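You operate a simulated robot arm through the tools that you are given. There is no shell and no other tool. Be economical: measure what you need, move in short steps, check, and stop when the job is done.

Carry out the task below with a simulated robot arm. There is one attempt and no reset: what you move stays moved.

JOB
Fetch the plate marked "1" from the top of the steel desk and set it on top of the orange tape measure there. Shut the desiccant drawer. Put two of the brass rings from the top of hood four on top of the slab there. Open the tin lid. Do these in any order. Set down upright: plate.

Only the result counts: the job must be done as asked and must still hold three seconds after the hand-in. Knocking over, shifting, dropping, spilling or breaking anything else fails it. Lids that push on must go on centred and level and be pressed home; caps that screw on are set level and turned clockwise until they are tight.

ROBOT AND FRAMES
A 7-joint arm with a fingered hand on a trunk, on a base that drives. Base frame: it is fixed to the floor where the robot stands at the start and does not move with it; the origin is under the middle of the robot, x ahead of it, y to its left, z up; the surface under the hand at the start is at about z = 800. Readings come in mm, rad, newtons and seconds.
With the tool pointing down near the work surface it reaches from about 320 to 700 mm from the robot's upright axis, wherever it stands. Its first joint turns from -1.204 to 3.002 rad. Places, roughly: brass ring (3x3x2 cm) [-2400, -3800, 1200]; desiccant drawer [300, 100, 600]; plate [500, -250, 750]; slab [-2500, -4250, 1250]; tape measure [500, 0, 750]; tin lid [-3900, -2900, 800]. Payload 3.4 kg.
The tool frame sits at the grasp point between the pads (the TCP): z along the fingers, y along the line on which they close. The tips reach 25 mm beyond it. The gripper opens to 88 mm. The gripper's body begins 29 mm behind the TCP. The gripper is a hand of 5 fingers: y runs from the thumb to the fingers, the wrist lies at [-13, -97, -162] in the tool frame.
Orientation is that of the tool frame in the base frame, as a unit quaternion [x, y, z, w]. With the fingers straight down and the wrist toward the robot, the tool's x, y and z point along [0, 1, 0], [1, 0, 0] and [0, 0, -1] of the base frame.

CONTROLS
- The arm moves only by the tool move_arm. Its argument "rows" is text: rows parted by semicolons, each of 6 numbers parted by spaces: the shift along the tool's x, y, z in mm, then the turn, a rotation vector about the tool's x, y, z in rad. In form: dx dy dz wx wy wz; .... A call has 1 to 12 rows; each row is the pose to reach, as a shift and turn from the pose commanded when the call began, along the tool's axes at that moment. A row lasts 0.2 s, in which the tool goes at most 50 mm and 0.15 rad; a call with a longer step from one row to the next is refused whole. A pose out of reach is approached as far as the arm can. The call stops where the force on the tool passes 40 N (or 10 N more than at its start, if that is more) or the arm is blocked; 0.2 s more then pass. In this call time passes only in rows, and 0.2 s behind the last. The reply holds the time, the measured pose of the TCP, the force on the tool along the base axes, the opening and the grip force, in the units named above and with some noise, with the torque about the TCP (base axes, N m) and any sound that the robot's microphone picked up, and new pictures: "show" is both (left out), scene, wrist or none.
- Cameras (640 x 400 px; columns grow to the right, rows downward): "scene" is now at [129.9, -7.9, 1351.1]; the picture's right is [-0.09, -1.00, -0.00], its down [-0.72, 0.07, -0.69] and it looks along [0.68, -0.06, -0.73] (base axes); focal length 214 px, centre (320, 200). "wrist" rides on the gripper at [59, -79, -105] in the tool frame; the picture's right is [-0.73, 0.32, -0.61], its down [-0.62, -0.68, 0.38] and it looks along [-0.29, 0.66, 0.70] (tool axes); focal length 234 px, centre (320, 200). There is no depth. A picture from a camera that has moved, and an enlarged one, comes with that camera's place and axes in the base frame and with its lens.
- lift_body(by): slides the trunk up (or, below 0, down) by that many mm; the arm and the scene camera ride with it, the base frame stays. It gives what a move gives, with no picture.
- drive_base(legs): drives the robot by 1 to 6 legs, each [ahead, left, turn to the left] in mm, mm and rad, along the robot's own axes; the way and the turn of a leg run together, so that a leg with both is an arc; at most 1500 mm and 3.142 rad a leg. The arm and the cameras ride along, it lands a little off, and it stops where it bumps. It gives what a move gives, and a new picture of the scene camera.
- curl_fingers(index, middle, ring, little, thumb_bend, thumb_turn): sets how far each is bent, from 0 (flat) to 100 (curled in); at 30 the hand is open as for a grip, at 70 the pads meet at the TCP. One left out holds its place. A second passes; each finger stops where it meets its share of the squeeze, and holds until it gets a number again. It is the only way to open and close the hand. It gives what a move gives, with no picture; readings hold the bend of each and the force on index, middle, ring, little, thumb and palm. thumb_turn goes from beside the hand (0) to across from the fingers (100), as for a grip.
- turn_head(pan, tilt): turns the head with the scene camera to pan (to the left, within 1.501 rad either way) and tilt (down, from -0.506 to 1.204), counted from straight ahead of the robot. It gives what a move gives, and a new picture of the scene camera.
- zoom(camera, box): a new picture of the part [left, top, right, bottom] of that camera's present view, enlarged. No time passes.
- hand_in(): hands the job in; it is judged then, once.

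Go step by step. Nothing tells you exact positions but the pictures and the camera data: compare them with the known pose of the tool, close in by small moves and look again before you grip or let go. The budget is 165 turns and 260 pictures, counting those below and the enlarged ones. Unless the task says otherwise, let go and move clear before handing in, and close with one line.

The tools are called after "Request:" by a JSON object that holds its "fn" and its "kwargs". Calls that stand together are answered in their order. move_arm: Moves the arm, as the interface text tells. Its arguments: {"type":"object","properties":{"rows":{"type":"string"},"show":{"type":"string","enum":["both","scene","wrist","none"]}},"required":["rows"]} The other tools are called the same way: lift_body (by) slides the trunk up or down; curl_fingers (index, middle, ring, little, thumb_bend, thumb_turn) moves the fingers one by one; drive_base (legs) drives the base; turn_head (pan, tilt) turns the head that bears the scene camera; zoom (camera, box) takes an enlarged picture of a part of a camera's view; hand_in () hands the job in.

At the start:

```text
time: 0.0
tcp_pos: [393.2, 26.7, 1147.8]
tool_rot: [0.708, 0.707, 0.0, 0.0]
force: [-0.5, -0.2, 0.3]
wrist_torque: [0.01, 0.02, -0.02]
opening: 87.6
gripper_force: 0.1
shape: jaw
bend: [30.0, 30.0, 30.0, 30.0, 30.0, 98.0]
finger forces: [0.0, 0.1, 0.1, 0.0, 0.0, 0.1]
trunk travel left (down, up): [-625.0, 315.0]
robot x, y, heading: [-1.8, 1.7, -0.004]
head pan, tilt: [-0.089, 0.813]
```

scene: 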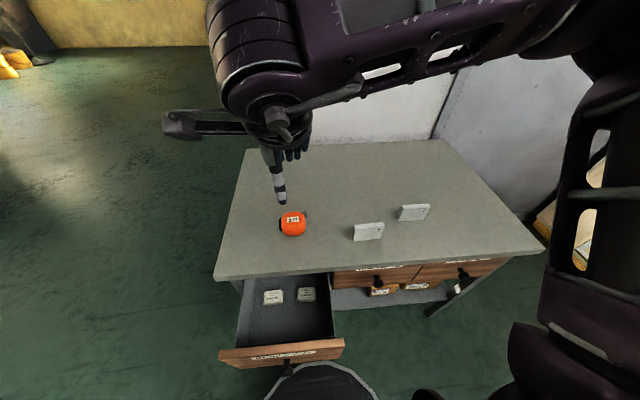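
wrist: 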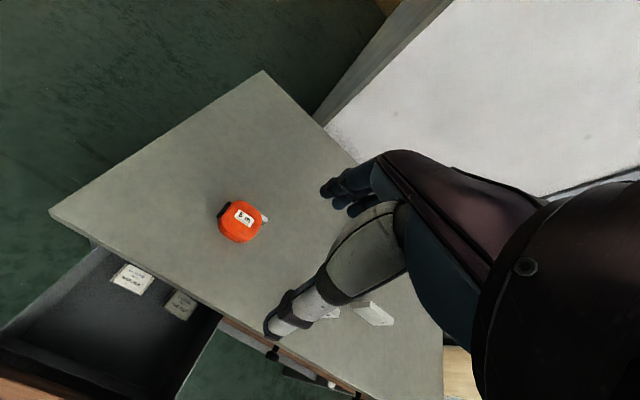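

I see the desk with the orange tape measure, two white plates standing on it, and an open drawer at the left. I'll zoom in to read the marks.

Request:
{"fn": "zoom", "kwargs": {"camera": "scene", "box": [260, 180, 460, 305]}}

Request:
{"fn": "zoom", "kwargs": {"camera": "scene", "box": [210, 250, 530, 400]}}

```text
3.20 times, centred on (360, 242) of scene
camera zoom: at [129.9, -7.9, 1351.1], right [-0.09, -1.0, 0.0], down [-0.72, 0.07, -0.69], along [0.68, -0.06, -0.73], focal length 686 px, centre (192, 64)
```

zoom: 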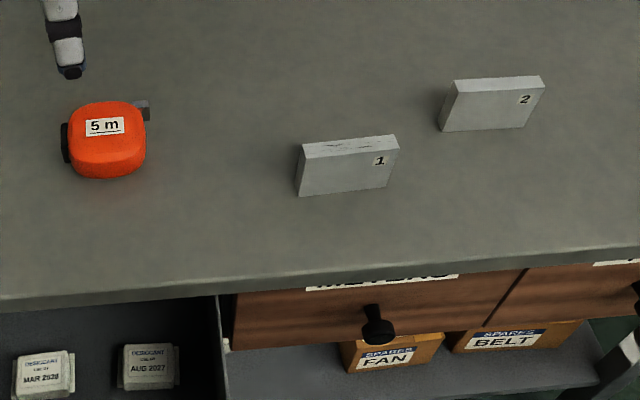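

```text
2.00 times, centred on (370, 325) of scene
camera zoom: at [129.9, -7.9, 1351.1], right [-0.09, -1.0, 0.0], down [-0.72, 0.07, -0.69], along [0.68, -0.06, -0.73], focal length 429 px, centre (220, -50)
```

zoom: 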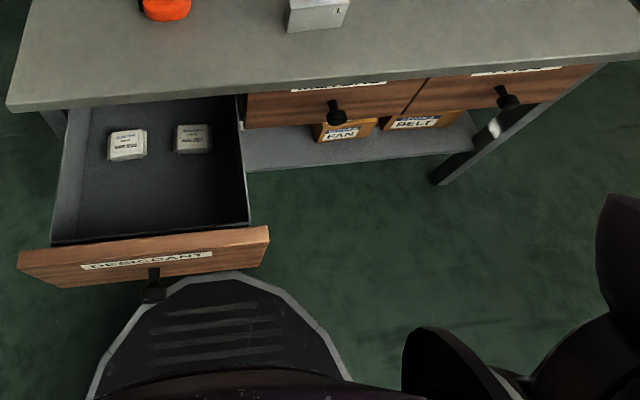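

Request:
{"fn": "zoom", "kwargs": {"camera": "scene", "box": [270, 195, 334, 245]}}

Request:
{"fn": "zoom", "kwargs": {"camera": "wrist", "box": [200, 180, 296, 260]}}

Request:
{"fn": "zoom", "kwargs": {"camera": "scene", "box": [340, 195, 436, 255]}}

```text
8.00 times, centred on (302, 220) of scene
camera zoom: at [129.9, -7.9, 1351.1], right [-0.09, -1.0, 0.0], down [-0.72, 0.07, -0.69], along [0.68, -0.06, -0.73], focal length 1716 px, centre (464, 40)
```

zoom: 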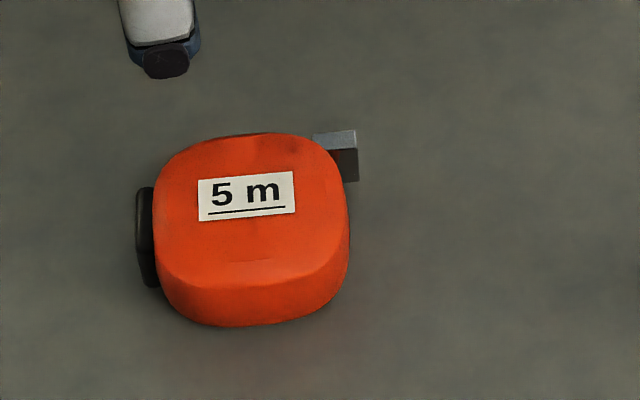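

```text
5.00 times, centred on (248, 220) of wrist
camera zoom: at [315.0, 86.5, 1252.3], right [0.32, -0.73, 0.61], down [-0.68, -0.62, -0.38], along [0.66, -0.29, -0.7], focal length 1171 px, centre (680, 100)
```

zoom: 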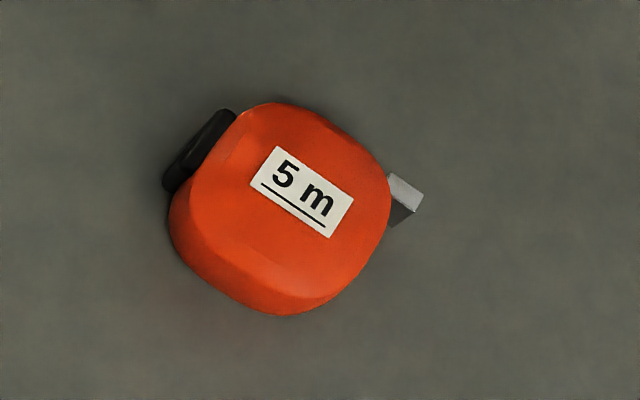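

```text
6.67 times, centred on (388, 225) of scene
camera zoom: at [129.9, -7.9, 1351.1], right [-0.09, -1.0, 0.0], down [-0.72, 0.07, -0.69], along [0.68, -0.06, -0.73], focal length 1430 px, centre (-133, 33)
```

zoom: 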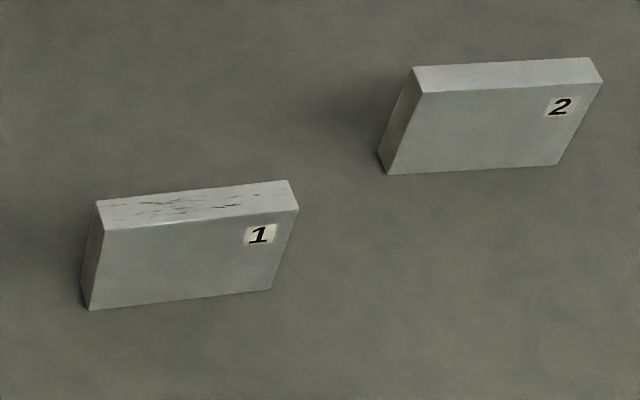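

The tape lies flat at about [533, 39], its top near z 832. Plate "1" stands on its long edge, centred at about [480, -181], top near z 852, about 85 x 17 x 57 mm. I'll move above it and look.

Request:
{"fn": "move_arm", "kwargs": {"rows": "-30 12 27 0 0 0;-60 25 54 0 0 0;-90 37 80 0 0 0;-120 50 107 0 0 0;-150 62 134 0 0 0;-180 75 161 0 0 0;-208 87 188 0 0 0;-208 87 188 0 0 0"}}

```text
time: 1.8
tcp_pos: [480.8, -180.3, 959.8]
tool_rot: [0.708, 0.706, -0.001, 0.0]
force: [0.3, 0.3, -0.4]
wrist_torque: [-0.01, 0.0, 0.01]
opening: 87.8
gripper_force: 0.0
shape: jaw
bend: [30.0, 30.0, 30.0, 30.0, 30.0, 98.0]
finger forces: [0.0, 0.0, 0.0, 0.1, 0.0, 0.0]
trunk travel left (down, up): [-625.0, 315.0]
robot x, y, heading: [-0.1, -5.2, -0.002]
head pan, tilt: [-0.089, 0.813]
camera scene: at [129.8, -7.2, 1351.2], right [-0.09, -1.0, 0.0], down [-0.72, 0.06, -0.69], along [0.68, -0.06, -0.73], focal length 214 px, centre (320, 200)
camera wrist: at [401.9, -120.6, 1064.5], right [0.32, -0.73, 0.61], down [-0.68, -0.62, -0.38], along [0.66, -0.29, -0.7], focal length 234 px, centre (320, 200)
```

scene: 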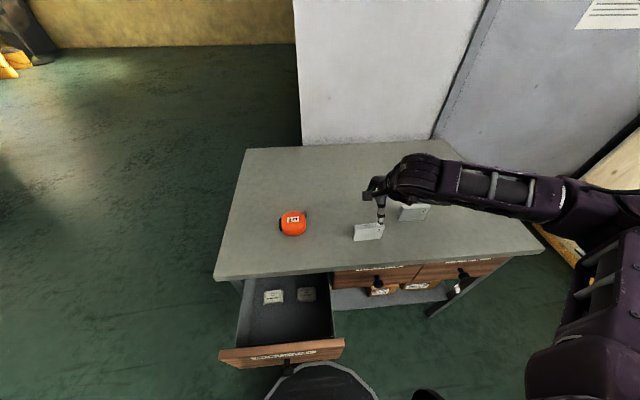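
wrist: 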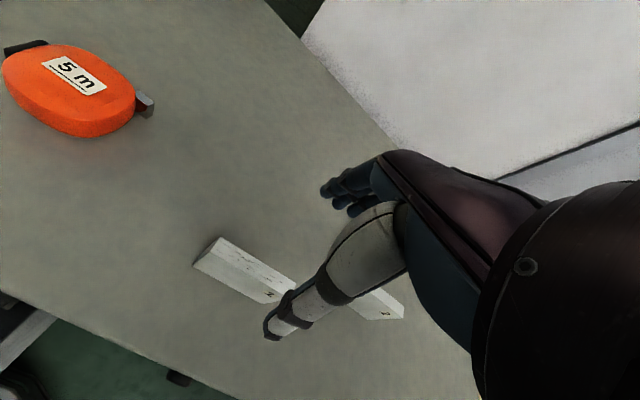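

The top corner of plate 1 seen from the wrist camera confirms the estimate. I'll descend over it with a slight yaw to match.

Request:
{"fn": "move_arm", "kwargs": {"rows": "0 0 40 0 0 -0.02;0 0 80 0 0 -0.04;0 0 105 0 0 -0.04;0 0 122 0 0 -0.04;0 0 122 0 0 -0.04"}}

Request:
{"fn": "zoom", "kwargs": {"camera": "scene", "box": [330, 140, 458, 260]}}

```text
time: 3.0
tcp_pos: [481.5, -181.5, 836.4]
tool_rot: [0.694, 0.72, 0.0, 0.0]
force: [0.4, -0.1, 0.0]
wrist_torque: [0.0, -0.01, 0.02]
opening: 87.6
gripper_force: 0.0
shape: jaw
bend: [30.0, 30.0, 30.0, 30.0, 30.0, 98.0]
finger forces: [0.0, 0.1, 0.1, 0.1, 0.0, 0.0]
trunk travel left (down, up): [-625.0, 315.0]
robot x, y, heading: [-3.4, -3.4, 0.001]
head pan, tilt: [-0.089, 0.813]
camera scene: at [129.8, -7.9, 1351.1], right [-0.09, -1.0, 0.0], down [-0.72, 0.07, -0.69], along [0.68, -0.06, -0.73], focal length 214 px, centre (320, 200)
camera wrist: at [399.1, -125.1, 941.9], right [0.35, -0.71, 0.61], down [-0.66, -0.65, -0.38], along [0.67, -0.26, -0.7], focal length 234 px, centre (320, 200)
```

scene: 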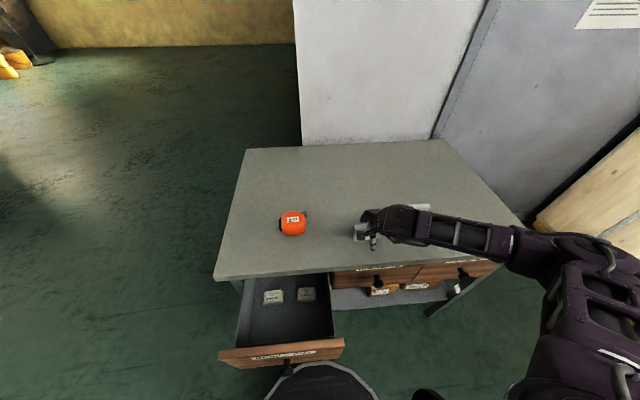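
wrist: 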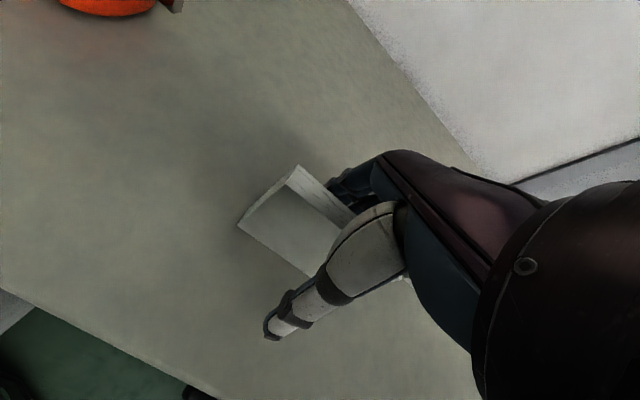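

```text
3.33 times, centred on (394, 200) of scene
camera zoom: at [129.8, -7.9, 1351.1], right [-0.09, -1.0, 0.0], down [-0.72, 0.07, -0.69], along [0.68, -0.06, -0.73], focal length 715 px, centre (73, 200)
```

zoom: 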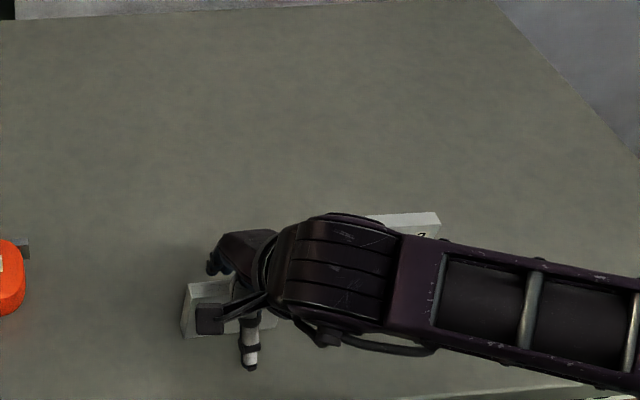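

The plate is between thumb and fingers. I'll close.

Request:
{"fn": "curl_fingers", "kwargs": {"index": 70, "middle": 70, "ring": 70, "little": 70, "thumb_bend": 70}}

Request:
{"fn": "move_arm", "kwargs": {"rows": "0 0 -15 0 0 0;0 0 -40 0 0 0;0 0 -80 0 0 0;0 0 -80 0 0 0"}}

```text
time: 4.0
tcp_pos: [480.9, -181.0, 837.5]
tool_rot: [0.694, 0.72, 0.001, -0.001]
force: [-0.7, -0.2, 0.2]
wrist_torque: [0.08, 0.03, 0.01]
opening: 9.8
gripper_force: 4.2
shape: fingers
bend: [66.0, 68.0, 69.0, 70.0, 64.0, 97.0]
finger forces: [2.4, 1.5, 0.6, 0.0, 4.6, 0.0]
trunk travel left (down, up): [-625.0, 315.0]
robot x, y, heading: [-2.3, -2.6, -0.002]
head pan, tilt: [-0.089, 0.813]
```

```text
time: 5.0
tcp_pos: [480.6, -182.0, 915.7]
tool_rot: [0.693, 0.721, 0.0, 0.0]
force: [-0.9, -0.1, -2.1]
wrist_torque: [-0.01, -0.03, 0.0]
opening: 10.0
gripper_force: 4.0
shape: fingers
bend: [66.0, 68.0, 69.0, 70.0, 64.0, 96.0]
finger forces: [2.5, 1.3, 0.3, 0.0, 4.2, 0.1]
trunk travel left (down, up): [-625.0, 315.0]
robot x, y, heading: [3.2, 0.4, -0.004]
head pan, tilt: [-0.089, 0.813]
camera scene: at [130.5, -8.3, 1351.0], right [-0.09, -1.0, 0.0], down [-0.72, 0.07, -0.69], along [0.68, -0.06, -0.73], focal length 214 px, centre (320, 200)
camera wrist: at [399.4, -126.0, 1022.0], right [0.35, -0.71, 0.61], down [-0.66, -0.65, -0.38], along [0.67, -0.26, -0.7], focal length 234 px, centre (320, 200)
```

scene: 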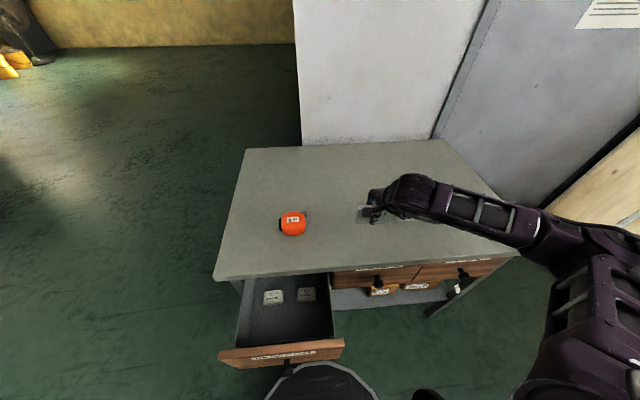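
wrist: 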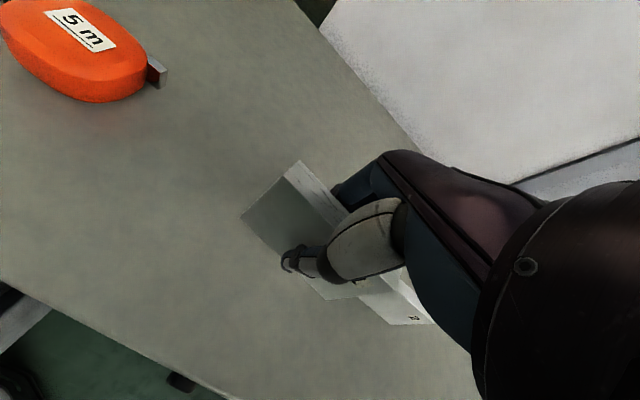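

The plate is held (about 2 N). I'll carry it over the tape at the same height.

Request:
{"fn": "move_arm", "kwargs": {"rows": "36 10 -5 0 0 0;73 20 -10 0 0 0;110 31 -10 0 0 0;146 41 -10 0 0 0;182 51 -10 0 0 0;205 57 -10 0 0 0;218 61 -10 0 0 0;218 61 -10 0 0 0"}}

Request:
{"fn": "zoom", "kwargs": {"camera": "scene", "box": [250, 160, 346, 250]}}

Request:
{"fn": "zoom", "kwargs": {"camera": "wrist", "box": [200, 130, 440, 330]}}

```text
time: 6.8
tcp_pos: [533.0, 38.2, 927.6]
tool_rot: [0.693, 0.721, -0.001, 0.0]
force: [-0.7, 0.4, -2.0]
wrist_torque: [0.02, -0.03, 0.0]
opening: 10.0
gripper_force: 4.2
shape: fingers
bend: [66.0, 68.0, 70.0, 70.0, 64.0, 96.0]
finger forces: [2.6, 1.2, 0.2, 0.1, 4.0, 0.1]
trunk travel left (down, up): [-625.0, 315.0]
robot x, y, heading: [-0.8, -0.0, -0.002]
head pan, tilt: [-0.089, 0.813]
camera scene: at [130.2, -8.2, 1351.1], right [-0.09, -1.0, 0.0], down [-0.72, 0.07, -0.69], along [0.68, -0.06, -0.73], focal length 214 px, centre (320, 200)
camera wrist: at [451.8, 95.4, 1032.0], right [0.35, -0.71, 0.61], down [-0.66, -0.65, -0.38], along [0.67, -0.26, -0.7], focal length 234 px, centre (320, 200)
```

scene: 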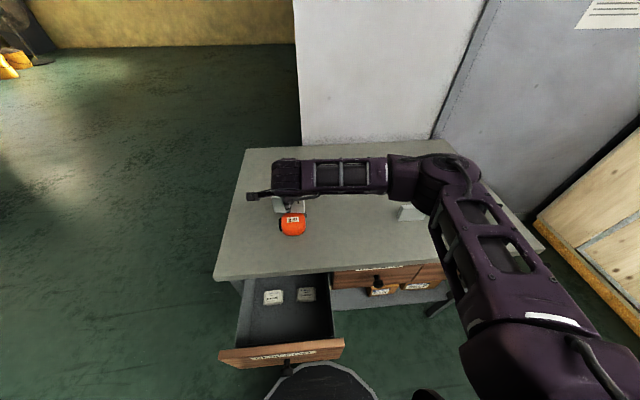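
wrist: 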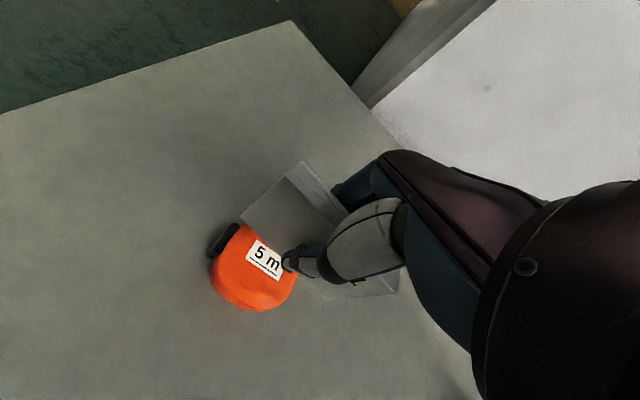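

```text
4.44 times, centred on (298, 205) of scene
camera zoom: at [130.2, -8.2, 1351.1], right [-0.09, -1.0, 0.0], down [-0.72, 0.07, -0.69], along [0.68, -0.06, -0.73], focal length 953 px, centre (418, 178)
```

zoom: 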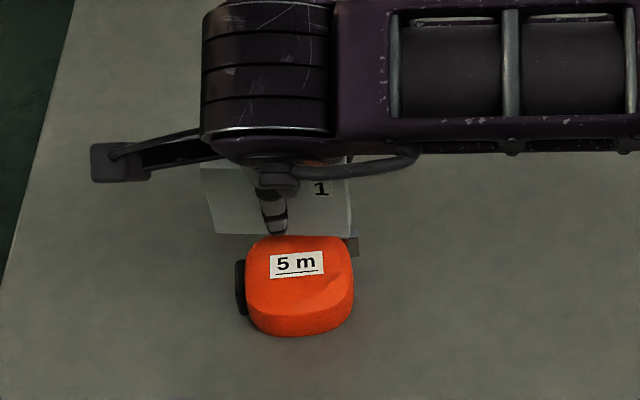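

```text
2.00 times, centred on (320, 230) of wrist
camera zoom: at [451.8, 95.4, 1032.0], right [0.35, -0.71, 0.61], down [-0.66, -0.65, -0.38], along [0.67, -0.26, -0.7], focal length 468 px, centre (320, 140)
```

zoom: 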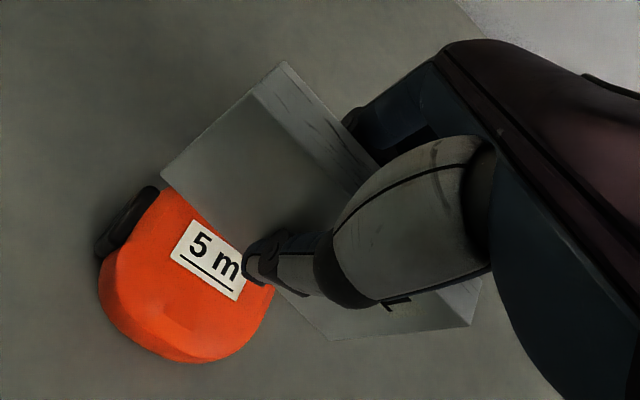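

Label triangulation again gives tape top at z≈832, centred under the plate. I'll lower it close to contact.

Request:
{"fn": "move_arm", "kwargs": {"rows": "0 0 20 0 0 0;0 0 38 0 0 0;0 0 46 0 0 0;0 0 48 0 0 0;0 0 48 0 0 0"}}

Request:
{"fn": "zoom", "kwargs": {"camera": "wrist", "box": [200, 130, 440, 330]}}

```text
time: 8.0
tcp_pos: [533.8, 39.7, 878.9]
tool_rot: [0.693, 0.721, 0.0, 0.0]
force: [-0.4, 0.0, -2.3]
wrist_torque: [0.0, -0.01, -0.01]
opening: 10.2
gripper_force: 4.1
shape: fingers
bend: [66.0, 68.0, 70.0, 70.0, 64.0, 96.0]
finger forces: [2.6, 1.2, 0.3, 0.0, 4.0, 0.0]
trunk travel left (down, up): [-625.0, 315.0]
robot x, y, heading: [-2.3, 1.0, 0.001]
head pan, tilt: [-0.089, 0.813]
camera scene: at [130.3, -7.8, 1351.1], right [-0.09, -1.0, 0.0], down [-0.72, 0.07, -0.69], along [0.68, -0.06, -0.73], focal length 214 px, centre (320, 200)
camera wrist: at [452.2, 96.0, 983.6], right [0.35, -0.71, 0.61], down [-0.66, -0.65, -0.38], along [0.67, -0.26, -0.7], focal length 234 px, centre (320, 200)
```

scene: 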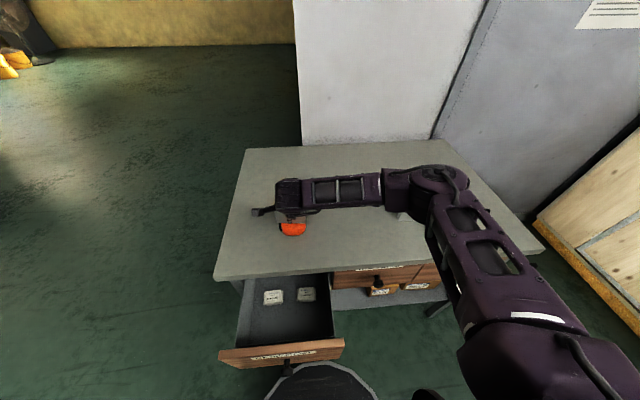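
wrist: 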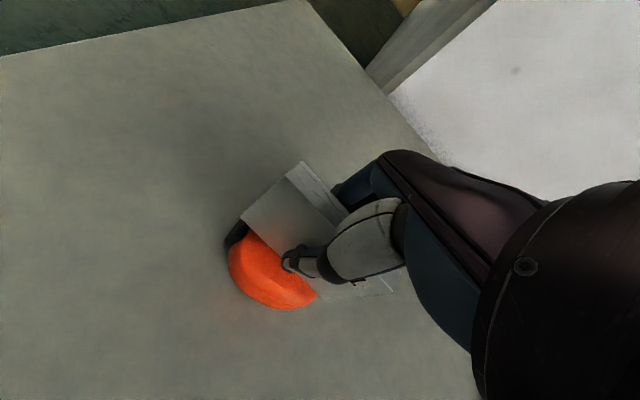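

```text
2.00 times, centred on (320, 230) of wrist
camera zoom: at [452.2, 96.0, 983.6], right [0.35, -0.71, 0.61], down [-0.66, -0.65, -0.38], along [0.67, -0.26, -0.7], focal length 468 px, centre (320, 140)
```

zoom: 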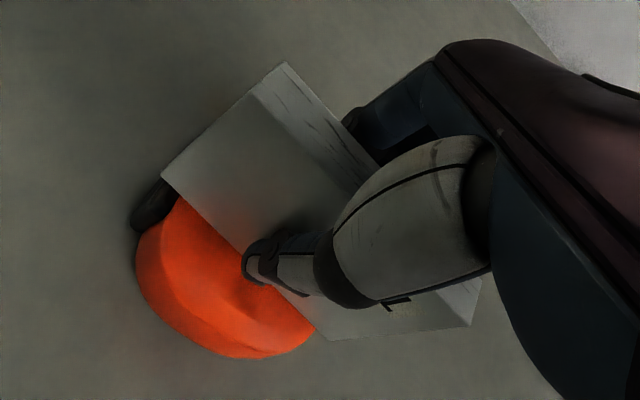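

Request:
{"fn": "move_arm", "kwargs": {"rows": "0 0 2 0 0 0;0 0 3 0 0 0", "show": "none"}}

Request:
{"fn": "move_arm", "kwargs": {"rows": "0 0 1 0 0 0;0 0 2 0 0 0", "show": "none"}}

```text
time: 8.6
tcp_pos: [535.2, 39.7, 876.6]
tool_rot: [0.693, 0.721, 0.0, 0.0]
force: [-0.3, -0.1, -3.1]
wrist_torque: [-0.01, -0.03, -0.02]
opening: 10.0
gripper_force: 4.4
shape: fingers
bend: [66.0, 68.0, 70.0, 70.0, 64.0, 96.0]
finger forces: [2.6, 1.2, 0.2, 0.0, 4.1, 0.0]
trunk travel left (down, up): [-625.0, 315.0]
robot x, y, heading: [3.3, 2.2, 0.001]
head pan, tilt: [-0.089, 0.813]
```

```text
time: 9.2
tcp_pos: [534.6, 40.2, 875.6]
tool_rot: [0.693, 0.721, 0.0, 0.0]
force: [0.1, -0.5, 2.9]
wrist_torque: [0.0, 0.03, 0.0]
opening: 9.7
gripper_force: 4.3
shape: fingers
bend: [66.0, 68.0, 70.0, 70.0, 64.0, 96.0]
finger forces: [3.2, 1.7, 0.4, 0.0, 4.5, 0.0]
trunk travel left (down, up): [-625.0, 315.0]
robot x, y, heading: [0.3, -0.6, 0.002]
head pan, tilt: [-0.089, 0.813]
```

Contact: the force flipped to +2.9 N, so the plate rests on the tape. I'll release gently.

Request:
{"fn": "curl_fingers", "kwargs": {"index": 60, "middle": 60, "ring": 60, "little": 60, "thumb_bend": 58}}

Request:
{"fn": "curl_fingers", "kwargs": {"index": 30, "middle": 30, "ring": 30, "little": 30, "thumb_bend": 30}}

Request:
{"fn": "zoom", "kwargs": {"camera": "wrist", "box": [200, 130, 440, 330]}}

```text
time: 10.2
tcp_pos: [533.4, 40.1, 874.4]
tool_rot: [0.693, 0.721, 0.0, 0.0]
force: [0.2, -0.1, -0.2]
wrist_torque: [-0.02, 0.05, 0.02]
opening: 22.5
gripper_force: 0.0
shape: fingers
bend: [60.0, 60.0, 60.0, 60.0, 57.0, 97.0]
finger forces: [0.0, 0.0, 0.1, 0.0, 0.0, 0.1]
trunk travel left (down, up): [-625.0, 315.0]
robot x, y, heading: [-2.0, -0.4, -0.002]
head pan, tilt: [-0.089, 0.813]
```

```text
time: 11.2
tcp_pos: [532.8, 37.6, 874.9]
tool_rot: [0.694, 0.72, 0.0, 0.0]
force: [-0.7, -0.2, -0.4]
wrist_torque: [-0.02, 0.0, -0.01]
opening: 84.5
gripper_force: 0.1
shape: fingers
bend: [30.0, 30.0, 30.0, 30.0, 30.0, 97.0]
finger forces: [0.1, 0.0, 0.0, 0.1, 0.0, 0.0]
trunk travel left (down, up): [-625.0, 315.0]
robot x, y, heading: [-0.8, 3.4, -0.002]
head pan, tilt: [-0.089, 0.813]
```

```text
2.00 times, centred on (320, 230) of wrist
camera zoom: at [451.9, 95.6, 979.1], right [0.35, -0.71, 0.61], down [-0.66, -0.65, -0.38], along [0.67, -0.26, -0.7], focal length 468 px, centre (320, 140)
```

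zoom: 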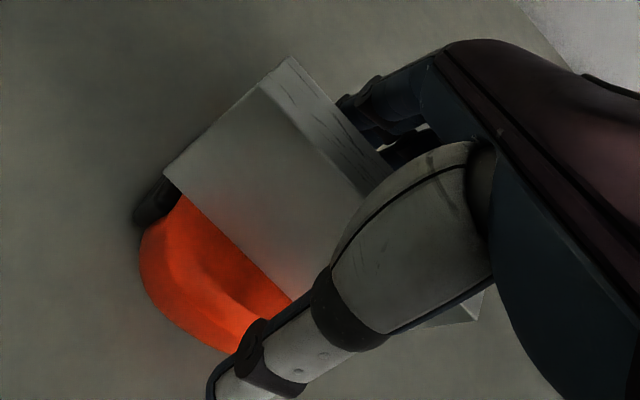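

The plate stands free on the tape. I'll lift straight up clear of it.

Request:
{"fn": "move_arm", "kwargs": {"rows": "0 0 -15 0 0 0;0 0 -50 0 0 0;0 0 -100 0 0 0;0 -40 -130 0 0 0.02;0 -80 -160 0 0 0.04;0 -120 -190 0 0 0.04;0 -160 -200 0 0 0.04;0 -160 -200 0 0 0.04"}}

Request:
{"fn": "zoom", "kwargs": {"camera": "scene", "box": [200, 180, 360, 400]}}

Request:
{"fn": "turn_head", "kwargs": {"pan": 1.5, "tilt": 0.4}}

Request:
{"fn": "turn_head", "kwargs": {"pan": -1.5, "tilt": 0.4}}

```text
time: 13.0
tcp_pos: [376.0, 33.5, 1075.0]
tool_rot: [0.707, 0.707, 0.0, -0.001]
force: [-0.6, 0.0, -0.5]
wrist_torque: [-0.02, 0.01, -0.02]
opening: 84.5
gripper_force: 0.2
shape: fingers
bend: [30.0, 30.0, 30.0, 30.0, 30.0, 97.0]
finger forces: [0.0, 0.0, 0.0, 0.1, 0.0, 0.0]
trunk travel left (down, up): [-625.0, 315.0]
robot x, y, heading: [-0.7, -0.0, 0.001]
head pan, tilt: [-0.089, 0.813]
camera scene: at [130.8, -8.1, 1351.0], right [-0.09, -1.0, 0.0], down [-0.72, 0.07, -0.69], along [0.68, -0.06, -0.73], focal length 214 px, centre (320, 200)
camera wrist: at [295.3, 92.8, 1178.8], right [0.32, -0.73, 0.61], down [-0.68, -0.62, -0.38], along [0.66, -0.29, -0.7], focal length 234 px, centre (320, 200)
```

scene: 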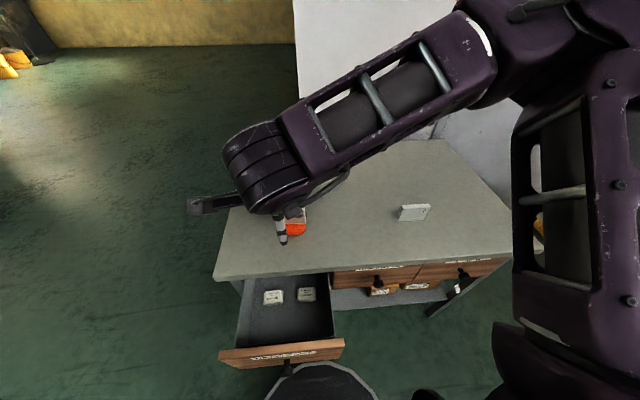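
wrist: 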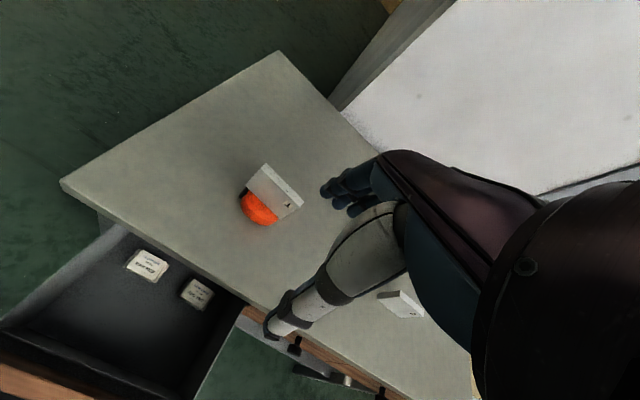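

```text
1.82 times, centred on (280, 290) of scene
camera zoom: at [130.8, -8.1, 1351.0], right [-0.09, -1.0, 0.0], down [-0.72, 0.07, -0.69], along [0.68, -0.06, -0.73], focal length 390 px, centre (393, 36)
```

zoom: 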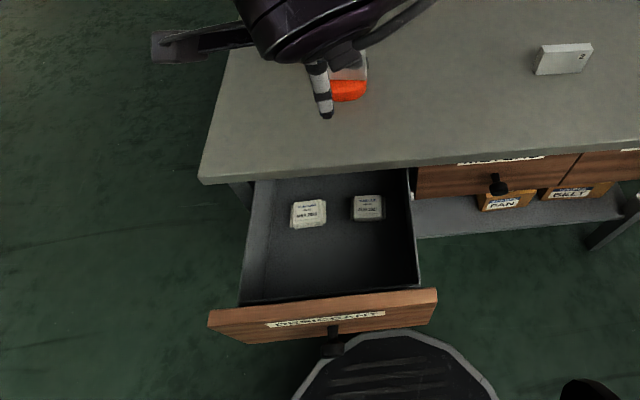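

```text
time: 14.7
tcp_pos: [373.7, 33.5, 1074.7]
tool_rot: [0.708, 0.706, 0.0, 0.0]
force: [0.4, 0.7, 0.1]
wrist_torque: [-0.04, 0.02, -0.02]
opening: 84.6
gripper_force: 0.1
shape: fingers
bend: [30.0, 30.0, 30.0, 30.0, 30.0, 97.0]
finger forces: [0.0, 0.0, 0.0, 0.0, 0.0, 0.1]
trunk travel left (down, up): [-625.0, 315.0]
robot x, y, heading: [0.2, 2.2, -0.001]
head pan, tilt: [1.499, 0.4]
camera scene: at [56.8, 91.7, 1387.3], right [1.0, -0.07, 0.0], down [-0.03, -0.39, -0.92], along [0.07, 0.92, -0.39], focal length 214 px, centre (320, 200)
```

scene: 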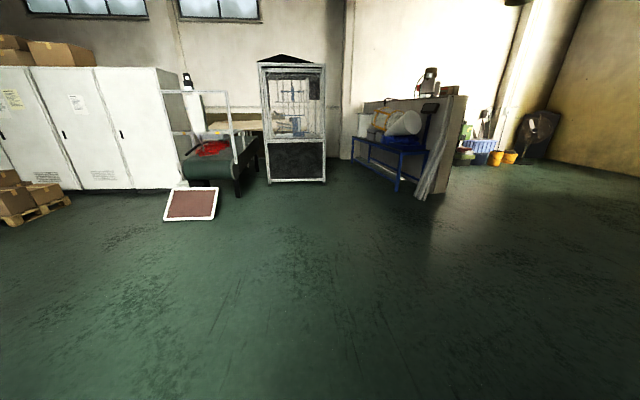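

```text
time: 17.3
tcp_pos: [373.8, 33.3, 1074.6]
tool_rot: [0.708, 0.707, 0.0, 0.0]
force: [0.4, -0.7, -0.3]
wrist_torque: [-0.02, 0.01, -0.01]
opening: 84.6
gripper_force: 0.1
shape: fingers
bend: [30.0, 30.0, 30.0, 30.0, 30.0, 97.0]
finger forces: [0.0, 0.0, 0.0, 0.0, 0.1, 0.0]
trunk travel left (down, up): [-625.0, 315.0]
robot x, y, heading: [-1.2, -0.8, 0.0]
head pan, tilt: [-1.499, 0.4]
camera scene: at [56.8, -93.1, 1387.3], right [-1.0, -0.07, 0.0], down [-0.03, 0.39, -0.92], along [0.07, -0.92, -0.39], focal length 214 px, centre (320, 200)
```

scene: 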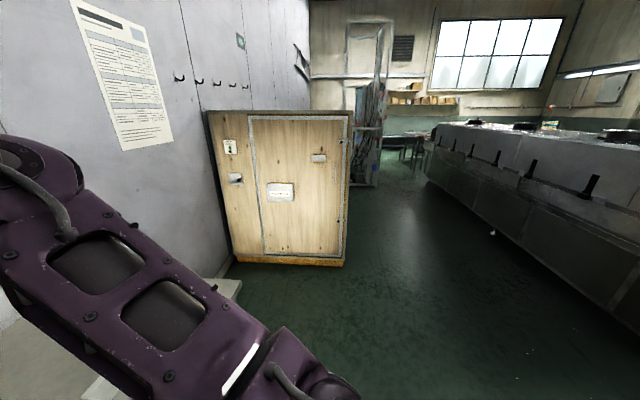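

Plate stands well on the tape. The surroundings are open behind; I'll back off 250 mm to get room for pushing the drawer.

Request:
{"fn": "drive_base", "kwargs": {"legs": [[-250, 0, 0]]}}

Request:
{"fn": "turn_head", "kwargs": {"pan": 0.1, "tilt": 0.85}}

```text
time: 19.1
tcp_pos: [125.7, 34.9, 1074.4]
tool_rot: [0.708, 0.707, 0.0, 0.0]
force: [-0.4, 0.4, -0.3]
wrist_torque: [0.0, -0.02, 0.0]
opening: 84.5
gripper_force: 0.1
shape: fingers
bend: [30.0, 30.0, 30.0, 30.0, 30.0, 97.0]
finger forces: [0.0, 0.1, 0.0, 0.0, 0.0, 0.0]
trunk travel left (down, up): [-625.0, 315.0]
robot x, y, heading: [-252.1, -1.9, -0.0]
head pan, tilt: [-1.499, 0.4]
camera scene: at [-192.3, -93.2, 1387.3], right [-1.0, -0.07, 0.0], down [-0.03, 0.39, -0.92], along [0.07, -0.92, -0.39], focal length 214 px, centre (320, 200)
```

scene: 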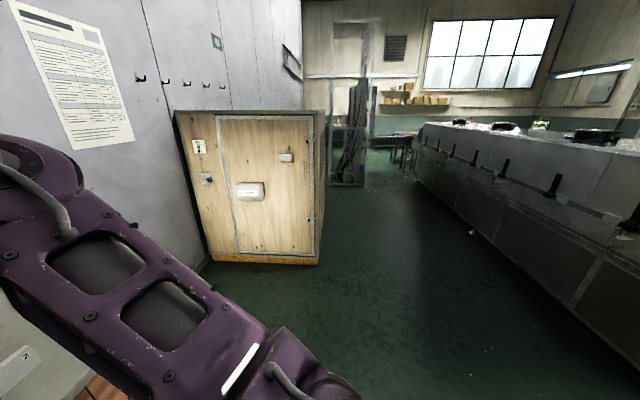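

```text
time: 20.8
tcp_pos: [125.9, 34.5, 1075.4]
tool_rot: [0.707, 0.707, 0.0, 0.0]
force: [-1.2, 0.2, -0.1]
wrist_torque: [-0.01, -0.01, -0.01]
opening: 84.9
gripper_force: 0.0
shape: fingers
bend: [30.0, 30.0, 30.0, 30.0, 30.0, 97.0]
finger forces: [0.0, 0.0, 0.1, 0.0, 0.1, 0.1]
trunk travel left (down, up): [-625.0, 315.0]
robot x, y, heading: [-246.7, -2.8, 0.002]
head pan, tilt: [0.099, 0.85]
camera scene: at [-120.7, 7.0, 1348.2], right [0.1, -0.99, 0.0], down [-0.75, -0.07, -0.66], along [0.66, 0.07, -0.75], focal length 214 px, centre (320, 200)
```

scene: 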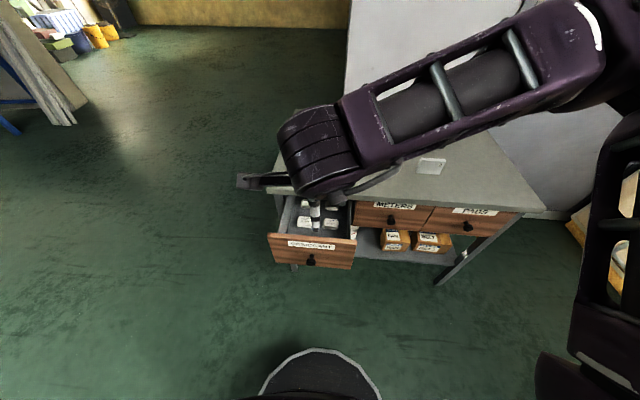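

Request:
{"fn": "zoom", "kwargs": {"camera": "scene", "box": [260, 160, 420, 280]}}

```text
3.33 times, centred on (340, 220) of scene
camera zoom: at [-120.7, 7.0, 1348.2], right [0.1, -0.99, 0.0], down [-0.75, -0.07, -0.66], along [0.66, 0.07, -0.75], focal length 715 px, centre (253, 133)
```

zoom: 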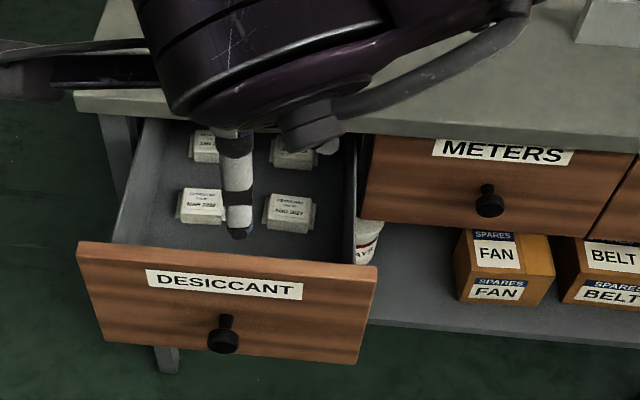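

The drawer face is at about x 229, y -67..210, z 568..778, with its knob at y 74; closed, it should be near x 435. I'll back off a bit more, then point the hand forward as a closed pinch and lower it to push beside the knob.

Request:
{"fn": "drive_base", "kwargs": {"legs": [[-100, 0, 0]]}}

Request:
{"fn": "curl_fingers", "kwargs": {"index": 70, "middle": 70, "ring": 70, "little": 70, "thumb_bend": 68}}

Request:
{"fn": "move_arm", "kwargs": {"rows": "9 10 0 -0.143 0 0;18 20 0 -0.286 0 0;27 30 0 -0.429 0 0;36 40 0 -0.571 0 0;45 50 0 -0.714 0 0;54 60 0 -0.857 0 0;63 70 0 -1.0 0 0;72 80 0 -1.143 0 0;81 90 0 -1.286 0 0;90 100 0 -1.428 0 0;100 110 0 -1.571 0 0;100 110 0 -1.571 0 0"}}

```text
time: 21.9
tcp_pos: [24.7, 33.9, 1075.0]
tool_rot: [0.707, 0.707, 0.0, 0.001]
force: [-0.2, -0.3, 0.5]
wrist_torque: [-0.02, -0.03, -0.01]
opening: 84.5
gripper_force: 0.1
shape: fingers
bend: [30.0, 30.0, 30.0, 30.0, 30.0, 97.0]
finger forces: [0.0, 0.0, 0.0, 0.0, 0.0, 0.0]
trunk travel left (down, up): [-625.0, 315.0]
robot x, y, heading: [-351.2, -2.2, -0.002]
head pan, tilt: [0.099, 0.85]
camera scene: at [-222.1, 6.9, 1348.2], right [0.1, -0.99, 0.0], down [-0.75, -0.08, -0.66], along [0.66, 0.07, -0.75], focal length 214 px, centre (320, 200)
```

scene: 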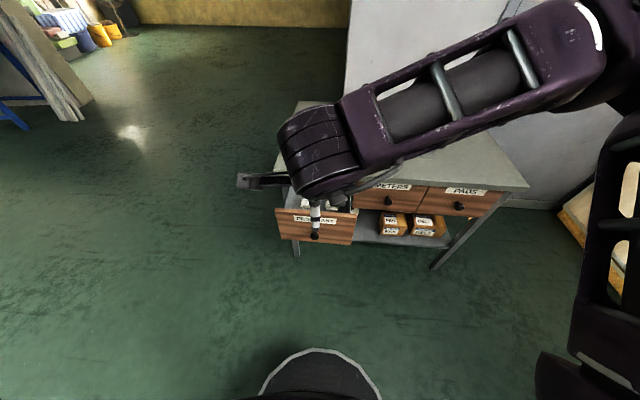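

```text
time: 22.9
tcp_pos: [23.7, 33.6, 1074.6]
tool_rot: [0.707, 0.707, 0.0, 0.0]
force: [0.8, 0.7, 0.3]
wrist_torque: [-0.01, -0.01, -0.03]
opening: 1.1
gripper_force: 0.0
shape: fingers
bend: [70.0, 70.0, 70.0, 70.0, 68.0, 97.0]
finger forces: [0.0, 0.1, 0.1, 0.1, 0.0, 0.1]
trunk travel left (down, up): [-625.0, 315.0]
robot x, y, heading: [-348.5, 3.9, 0.003]
head pan, tilt: [0.099, 0.85]
```

```text
time: 25.5
tcp_pos: [297.2, 157.4, 1248.7]
tool_rot: [0.499, 0.5, 0.499, 0.502]
force: [-1.2, -0.6, 0.3]
wrist_torque: [0.0, 0.02, 0.02]
opening: 0.5
gripper_force: 0.1
shape: fingers
bend: [70.0, 70.0, 70.0, 70.0, 68.0, 98.0]
finger forces: [0.0, 0.0, 0.1, 0.0, 0.1, 0.0]
out of reach, approached as far as the arm can: row 6, 7, 8, 9, 10, 11, 12
trunk travel left (down, up): [-625.0, 315.0]
robot x, y, heading: [-348.7, 0.7, 0.002]
head pan, tilt: [0.099, 0.85]
camera scene: at [-225.4, 6.5, 1348.6], right [0.1, -0.99, 0.0], down [-0.75, -0.08, -0.66], along [0.66, 0.07, -0.75], focal length 214 px, centre (320, 200)
camera wrist: at [192.0, 216.4, 1169.2], right [-0.61, -0.72, 0.33], down [0.38, -0.63, -0.68], along [0.69, -0.29, 0.66], focal length 234 px, centre (320, 200)
```

scene: 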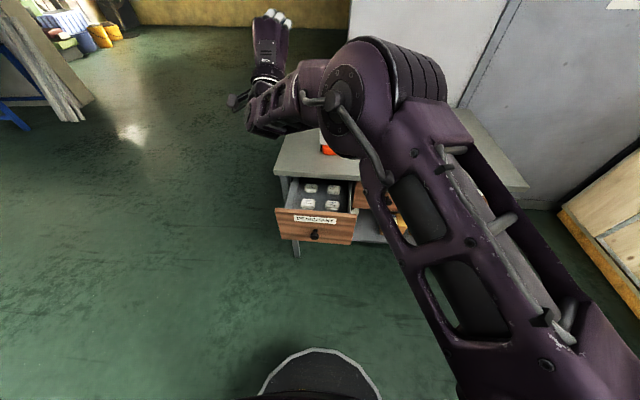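
wrist: 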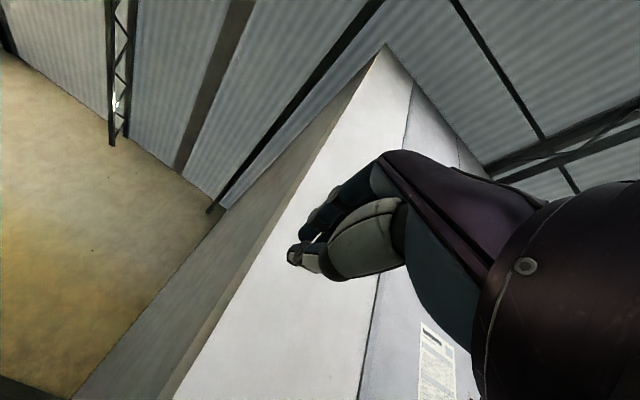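

The fully horizontal pose is out of reach there; a 45° tilt suits better since the wrist then trails directly behind. I'll rotate back by about 0.78 rad.

Request:
{"fn": "move_arm", "kwargs": {"rows": "0 0 0 0.14 0 0;0 0 0 0.28 0 0;0 0 0 0.42 0 0;0 0 0 0.56 0 0;0 0 0 0.7 0 0;0 0 0 0.79 0 0;0 0 0 0.79 0 0", "show": "scene"}}

```text
time: 27.1
tcp_pos: [302.5, 155.6, 1247.4]
tool_rot: [0.654, 0.655, 0.268, 0.268]
force: [0.3, -0.5, -0.6]
wrist_torque: [0.0, 0.02, 0.02]
opening: 0.5
gripper_force: 0.2
shape: fingers
bend: [70.0, 70.0, 70.0, 70.0, 68.0, 98.0]
finger forces: [0.0, 0.1, 0.0, 0.0, 0.1, 0.0]
trunk travel left (down, up): [-625.0, 315.0]
robot x, y, heading: [-348.7, -3.2, 0.003]
head pan, tilt: [0.099, 0.85]
camera scene: at [-221.6, 7.0, 1348.2], right [0.1, -0.99, 0.0], down [-0.75, -0.08, -0.66], along [0.66, 0.07, -0.75], focal length 214 px, centre (320, 200)
```

scene: 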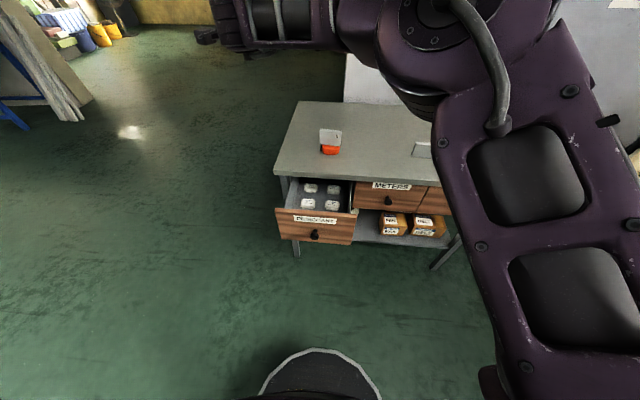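

Request:
{"fn": "move_arm", "kwargs": {"rows": "-3 -40 2 0 0 0;-6 -80 2 0 0 0;-9 -120 3 0 0 0;-12 -160 3 0 0 0;-15 -205 4 0 0 0;-15 -205 4 0 0 0"}}

```text
time: 28.5
tcp_pos: [161.2, 140.5, 1102.7]
tool_rot: [0.654, 0.654, 0.269, 0.268]
force: [-0.6, -0.3, 0.6]
wrist_torque: [0.03, 0.0, 0.02]
opening: 0.5
gripper_force: 0.1
shape: fingers
bend: [70.0, 70.0, 70.0, 70.0, 68.0, 98.0]
finger forces: [0.1, 0.0, 0.1, 0.0, 0.0, 0.1]
trunk travel left (down, up): [-625.0, 315.0]
robot x, y, heading: [-349.5, 2.9, 0.002]
head pan, tilt: [0.099, 0.85]
camera scene: at [-220.4, 5.9, 1348.1], right [0.1, -0.99, 0.0], down [-0.75, -0.07, -0.66], along [0.66, 0.07, -0.75], focal length 214 px, centre (320, 200)
camera wrist: at [30.5, 200.1, 1119.8], right [-0.2, -0.73, 0.66], down [-0.22, -0.62, -0.75], along [0.96, -0.29, -0.03], focal length 234 px, centre (320, 200)
```

scene: 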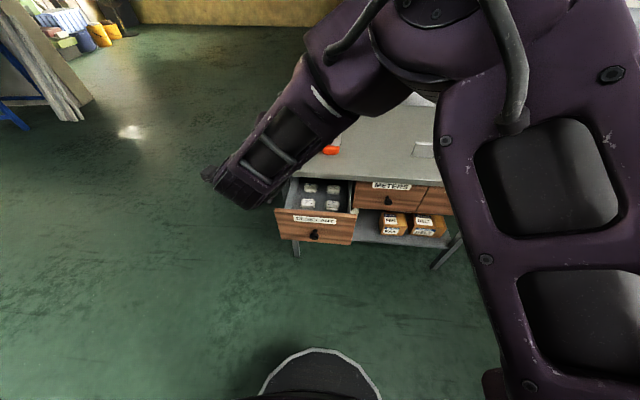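
wrist: 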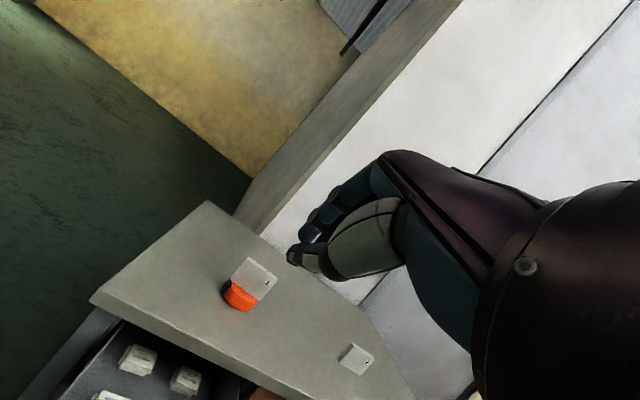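

Request:
{"fn": "lift_body", "kwargs": {"by": -300}}

Request:
{"fn": "lift_body", "kwargs": {"by": -140}}

Request:
{"fn": "move_arm", "kwargs": {"rows": "0 0 0 0 0 0"}}

```text
time: 31.5
tcp_pos: [160.8, 142.3, 801.1]
tool_rot: [0.654, 0.654, 0.268, 0.269]
force: [0.0, -0.5, 0.8]
wrist_torque: [-0.01, 0.0, 0.02]
opening: 0.4
gripper_force: 0.1
shape: fingers
bend: [70.0, 70.0, 70.0, 70.0, 68.0, 98.0]
finger forces: [0.0, 0.0, 0.0, 0.0, 0.1, 0.1]
trunk travel left (down, up): [-325.0, 615.0]
robot x, y, heading: [-349.9, -3.1, 0.002]
head pan, tilt: [0.099, 0.85]
```

```text
time: 33.2
tcp_pos: [159.8, 141.1, 662.2]
tool_rot: [0.654, 0.654, 0.269, 0.269]
force: [-0.5, 0.2, 0.1]
wrist_torque: [-0.01, 0.0, -0.02]
opening: 0.1
gripper_force: 0.0
shape: fingers
bend: [70.0, 70.0, 70.0, 70.0, 68.0, 98.0]
finger forces: [0.1, 0.0, 0.0, 0.1, 0.1, 0.0]
trunk travel left (down, up): [-185.0, 755.0]
robot x, y, heading: [-351.8, -1.0, -0.004]
head pan, tilt: [0.099, 0.85]
```

```text
time: 33.6
tcp_pos: [160.2, 142.8, 661.2]
tool_rot: [0.654, 0.654, 0.269, 0.268]
force: [0.2, 0.4, -0.2]
wrist_torque: [0.0, 0.0, 0.01]
opening: 0.2
gripper_force: 0.0
shape: fingers
bend: [70.0, 70.0, 70.0, 70.0, 68.0, 98.0]
finger forces: [0.0, 0.0, 0.0, 0.0, 0.1, 0.0]
trunk travel left (down, up): [-185.0, 755.0]
robot x, y, heading: [-350.7, -1.6, -0.0]
head pan, tilt: [0.099, 0.85]
camera scene: at [-221.6, 7.0, 908.2], right [0.1, -0.99, 0.0], down [-0.75, -0.08, -0.66], along [0.66, 0.07, -0.75], focal length 214 px, centre (320, 200)
camera wrist: at [29.7, 201.3, 680.4], right [-0.2, -0.73, 0.66], down [-0.21, -0.62, -0.75], along [0.96, -0.29, -0.03], focal length 234 px, centre (320, 200)
```

scene: 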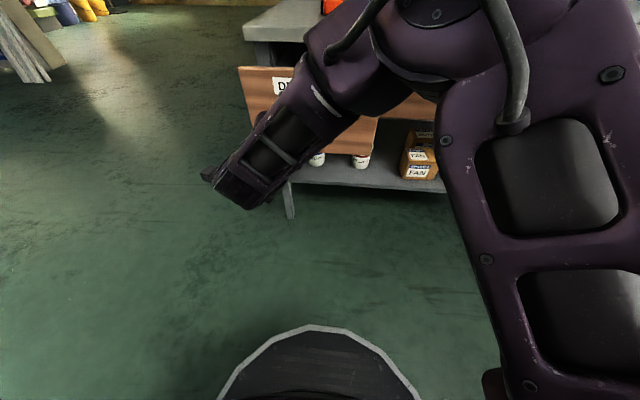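
wrist: 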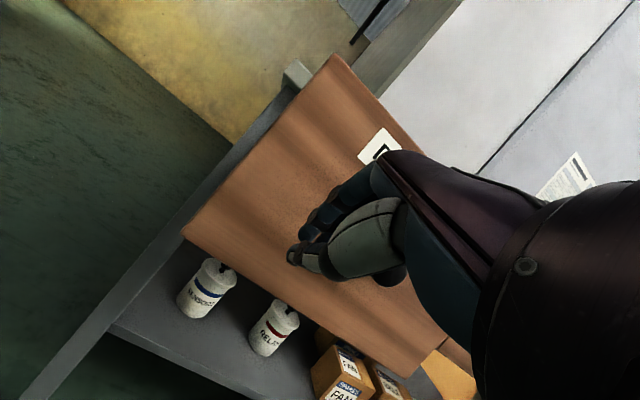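

The hand is in front of the drawer face, clear of the knob. I'll begin pushing with short steps and watch the elbow.

Request:
{"fn": "move_arm", "kwargs": {"rows": "0 14 14 0 0 0;0 28 28 0 0 0;0 42 42 0 0 0;0 56 56 0 0 0;0 70 70 0 0 0;0 70 70 0 0 0"}}

```text
time: 35.0
tcp_pos: [259.1, 141.9, 661.3]
tool_rot: [0.654, 0.654, 0.268, 0.269]
force: [-0.8, -0.2, 0.1]
wrist_torque: [0.0, -0.04, -0.04]
opening: 0.9
gripper_force: 0.0
shape: fingers
bend: [70.0, 70.0, 70.0, 70.0, 68.0, 98.0]
finger forces: [0.0, 0.1, 0.0, 0.0, 0.0, 0.1]
trunk travel left (down, up): [-185.0, 755.0]
robot x, y, heading: [-350.5, -3.6, 0.0]
head pan, tilt: [0.099, 0.85]
camera scene: at [-221.6, 7.0, 908.2], right [0.1, -0.99, 0.0], down [-0.75, -0.08, -0.66], along [0.66, 0.07, -0.75], focal length 214 px, centre (320, 200)
camera wrist: at [128.9, 201.3, 679.9], right [-0.2, -0.73, 0.66], down [-0.21, -0.62, -0.75], along [0.96, -0.29, -0.03], focal length 234 px, centre (320, 200)
```

scene: 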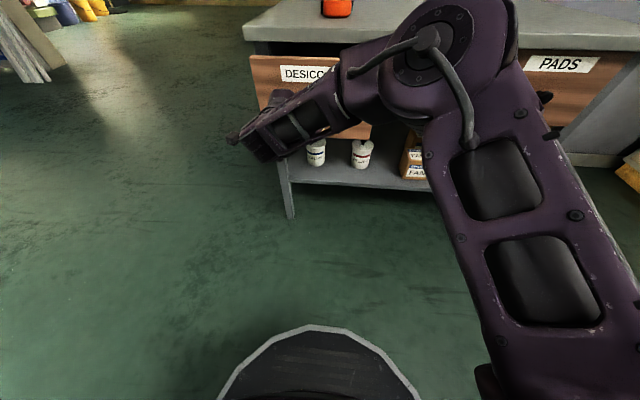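
wrist: 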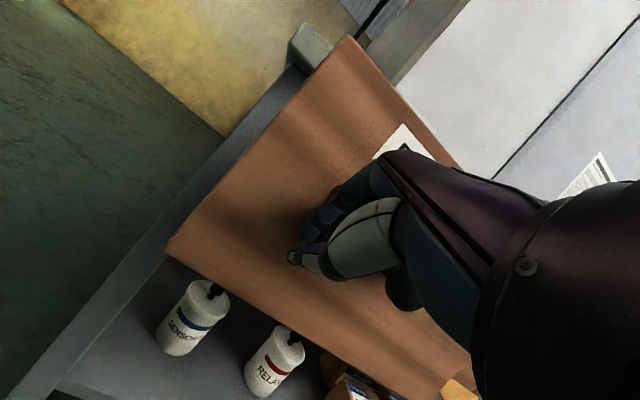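

The hand has reached the face and the elbow stays well behind the desk edge. I'll continue.

Request:
{"fn": "move_arm", "kwargs": {"rows": "0 14 14 0 0 0;0 28 28 0 0 0;0 42 42 0 0 0;0 56 56 0 0 0;0 56 56 0 0 0"}}

```text
time: 36.2
tcp_pos: [338.2, 141.4, 660.8]
tool_rot: [0.654, 0.654, 0.269, 0.269]
force: [0.7, -1.3, -0.5]
wrist_torque: [-0.03, 0.0, 0.02]
opening: 0.4
gripper_force: 0.0
shape: fingers
bend: [70.0, 70.0, 70.0, 70.0, 68.0, 98.0]
finger forces: [0.0, 0.1, 0.0, 0.0, 0.0, 0.0]
trunk travel left (down, up): [-185.0, 755.0]
robot x, y, heading: [-351.7, 3.3, -0.003]
head pan, tilt: [0.099, 0.85]
camera scene: at [-221.5, 7.0, 908.2], right [0.1, -0.99, 0.0], down [-0.75, -0.08, -0.66], along [0.66, 0.07, -0.75], focal length 214 px, centre (320, 200)
camera wrist: at [208.4, 201.4, 679.3], right [-0.2, -0.73, 0.66], down [-0.21, -0.62, -0.75], along [0.96, -0.29, -0.03], focal length 234 px, centre (320, 200)
```

scene: 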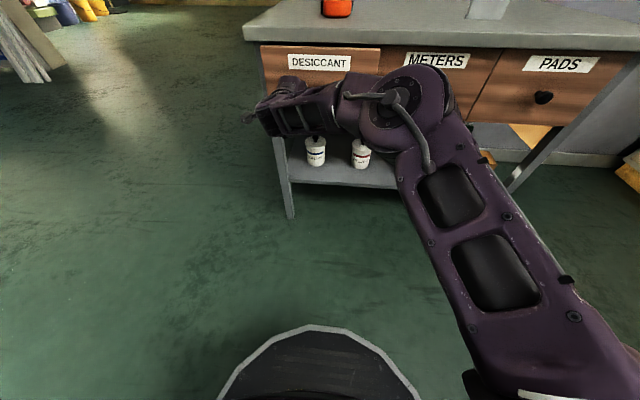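
wrist: 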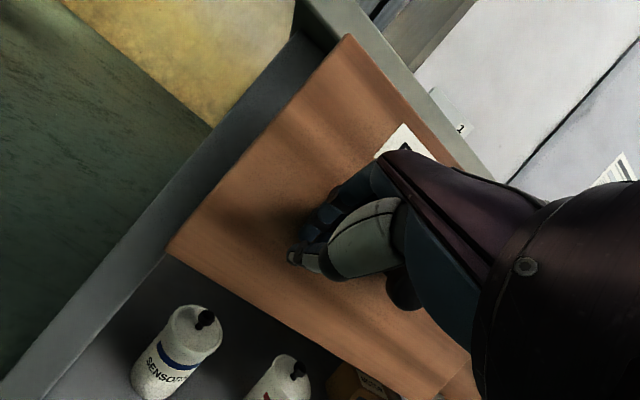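

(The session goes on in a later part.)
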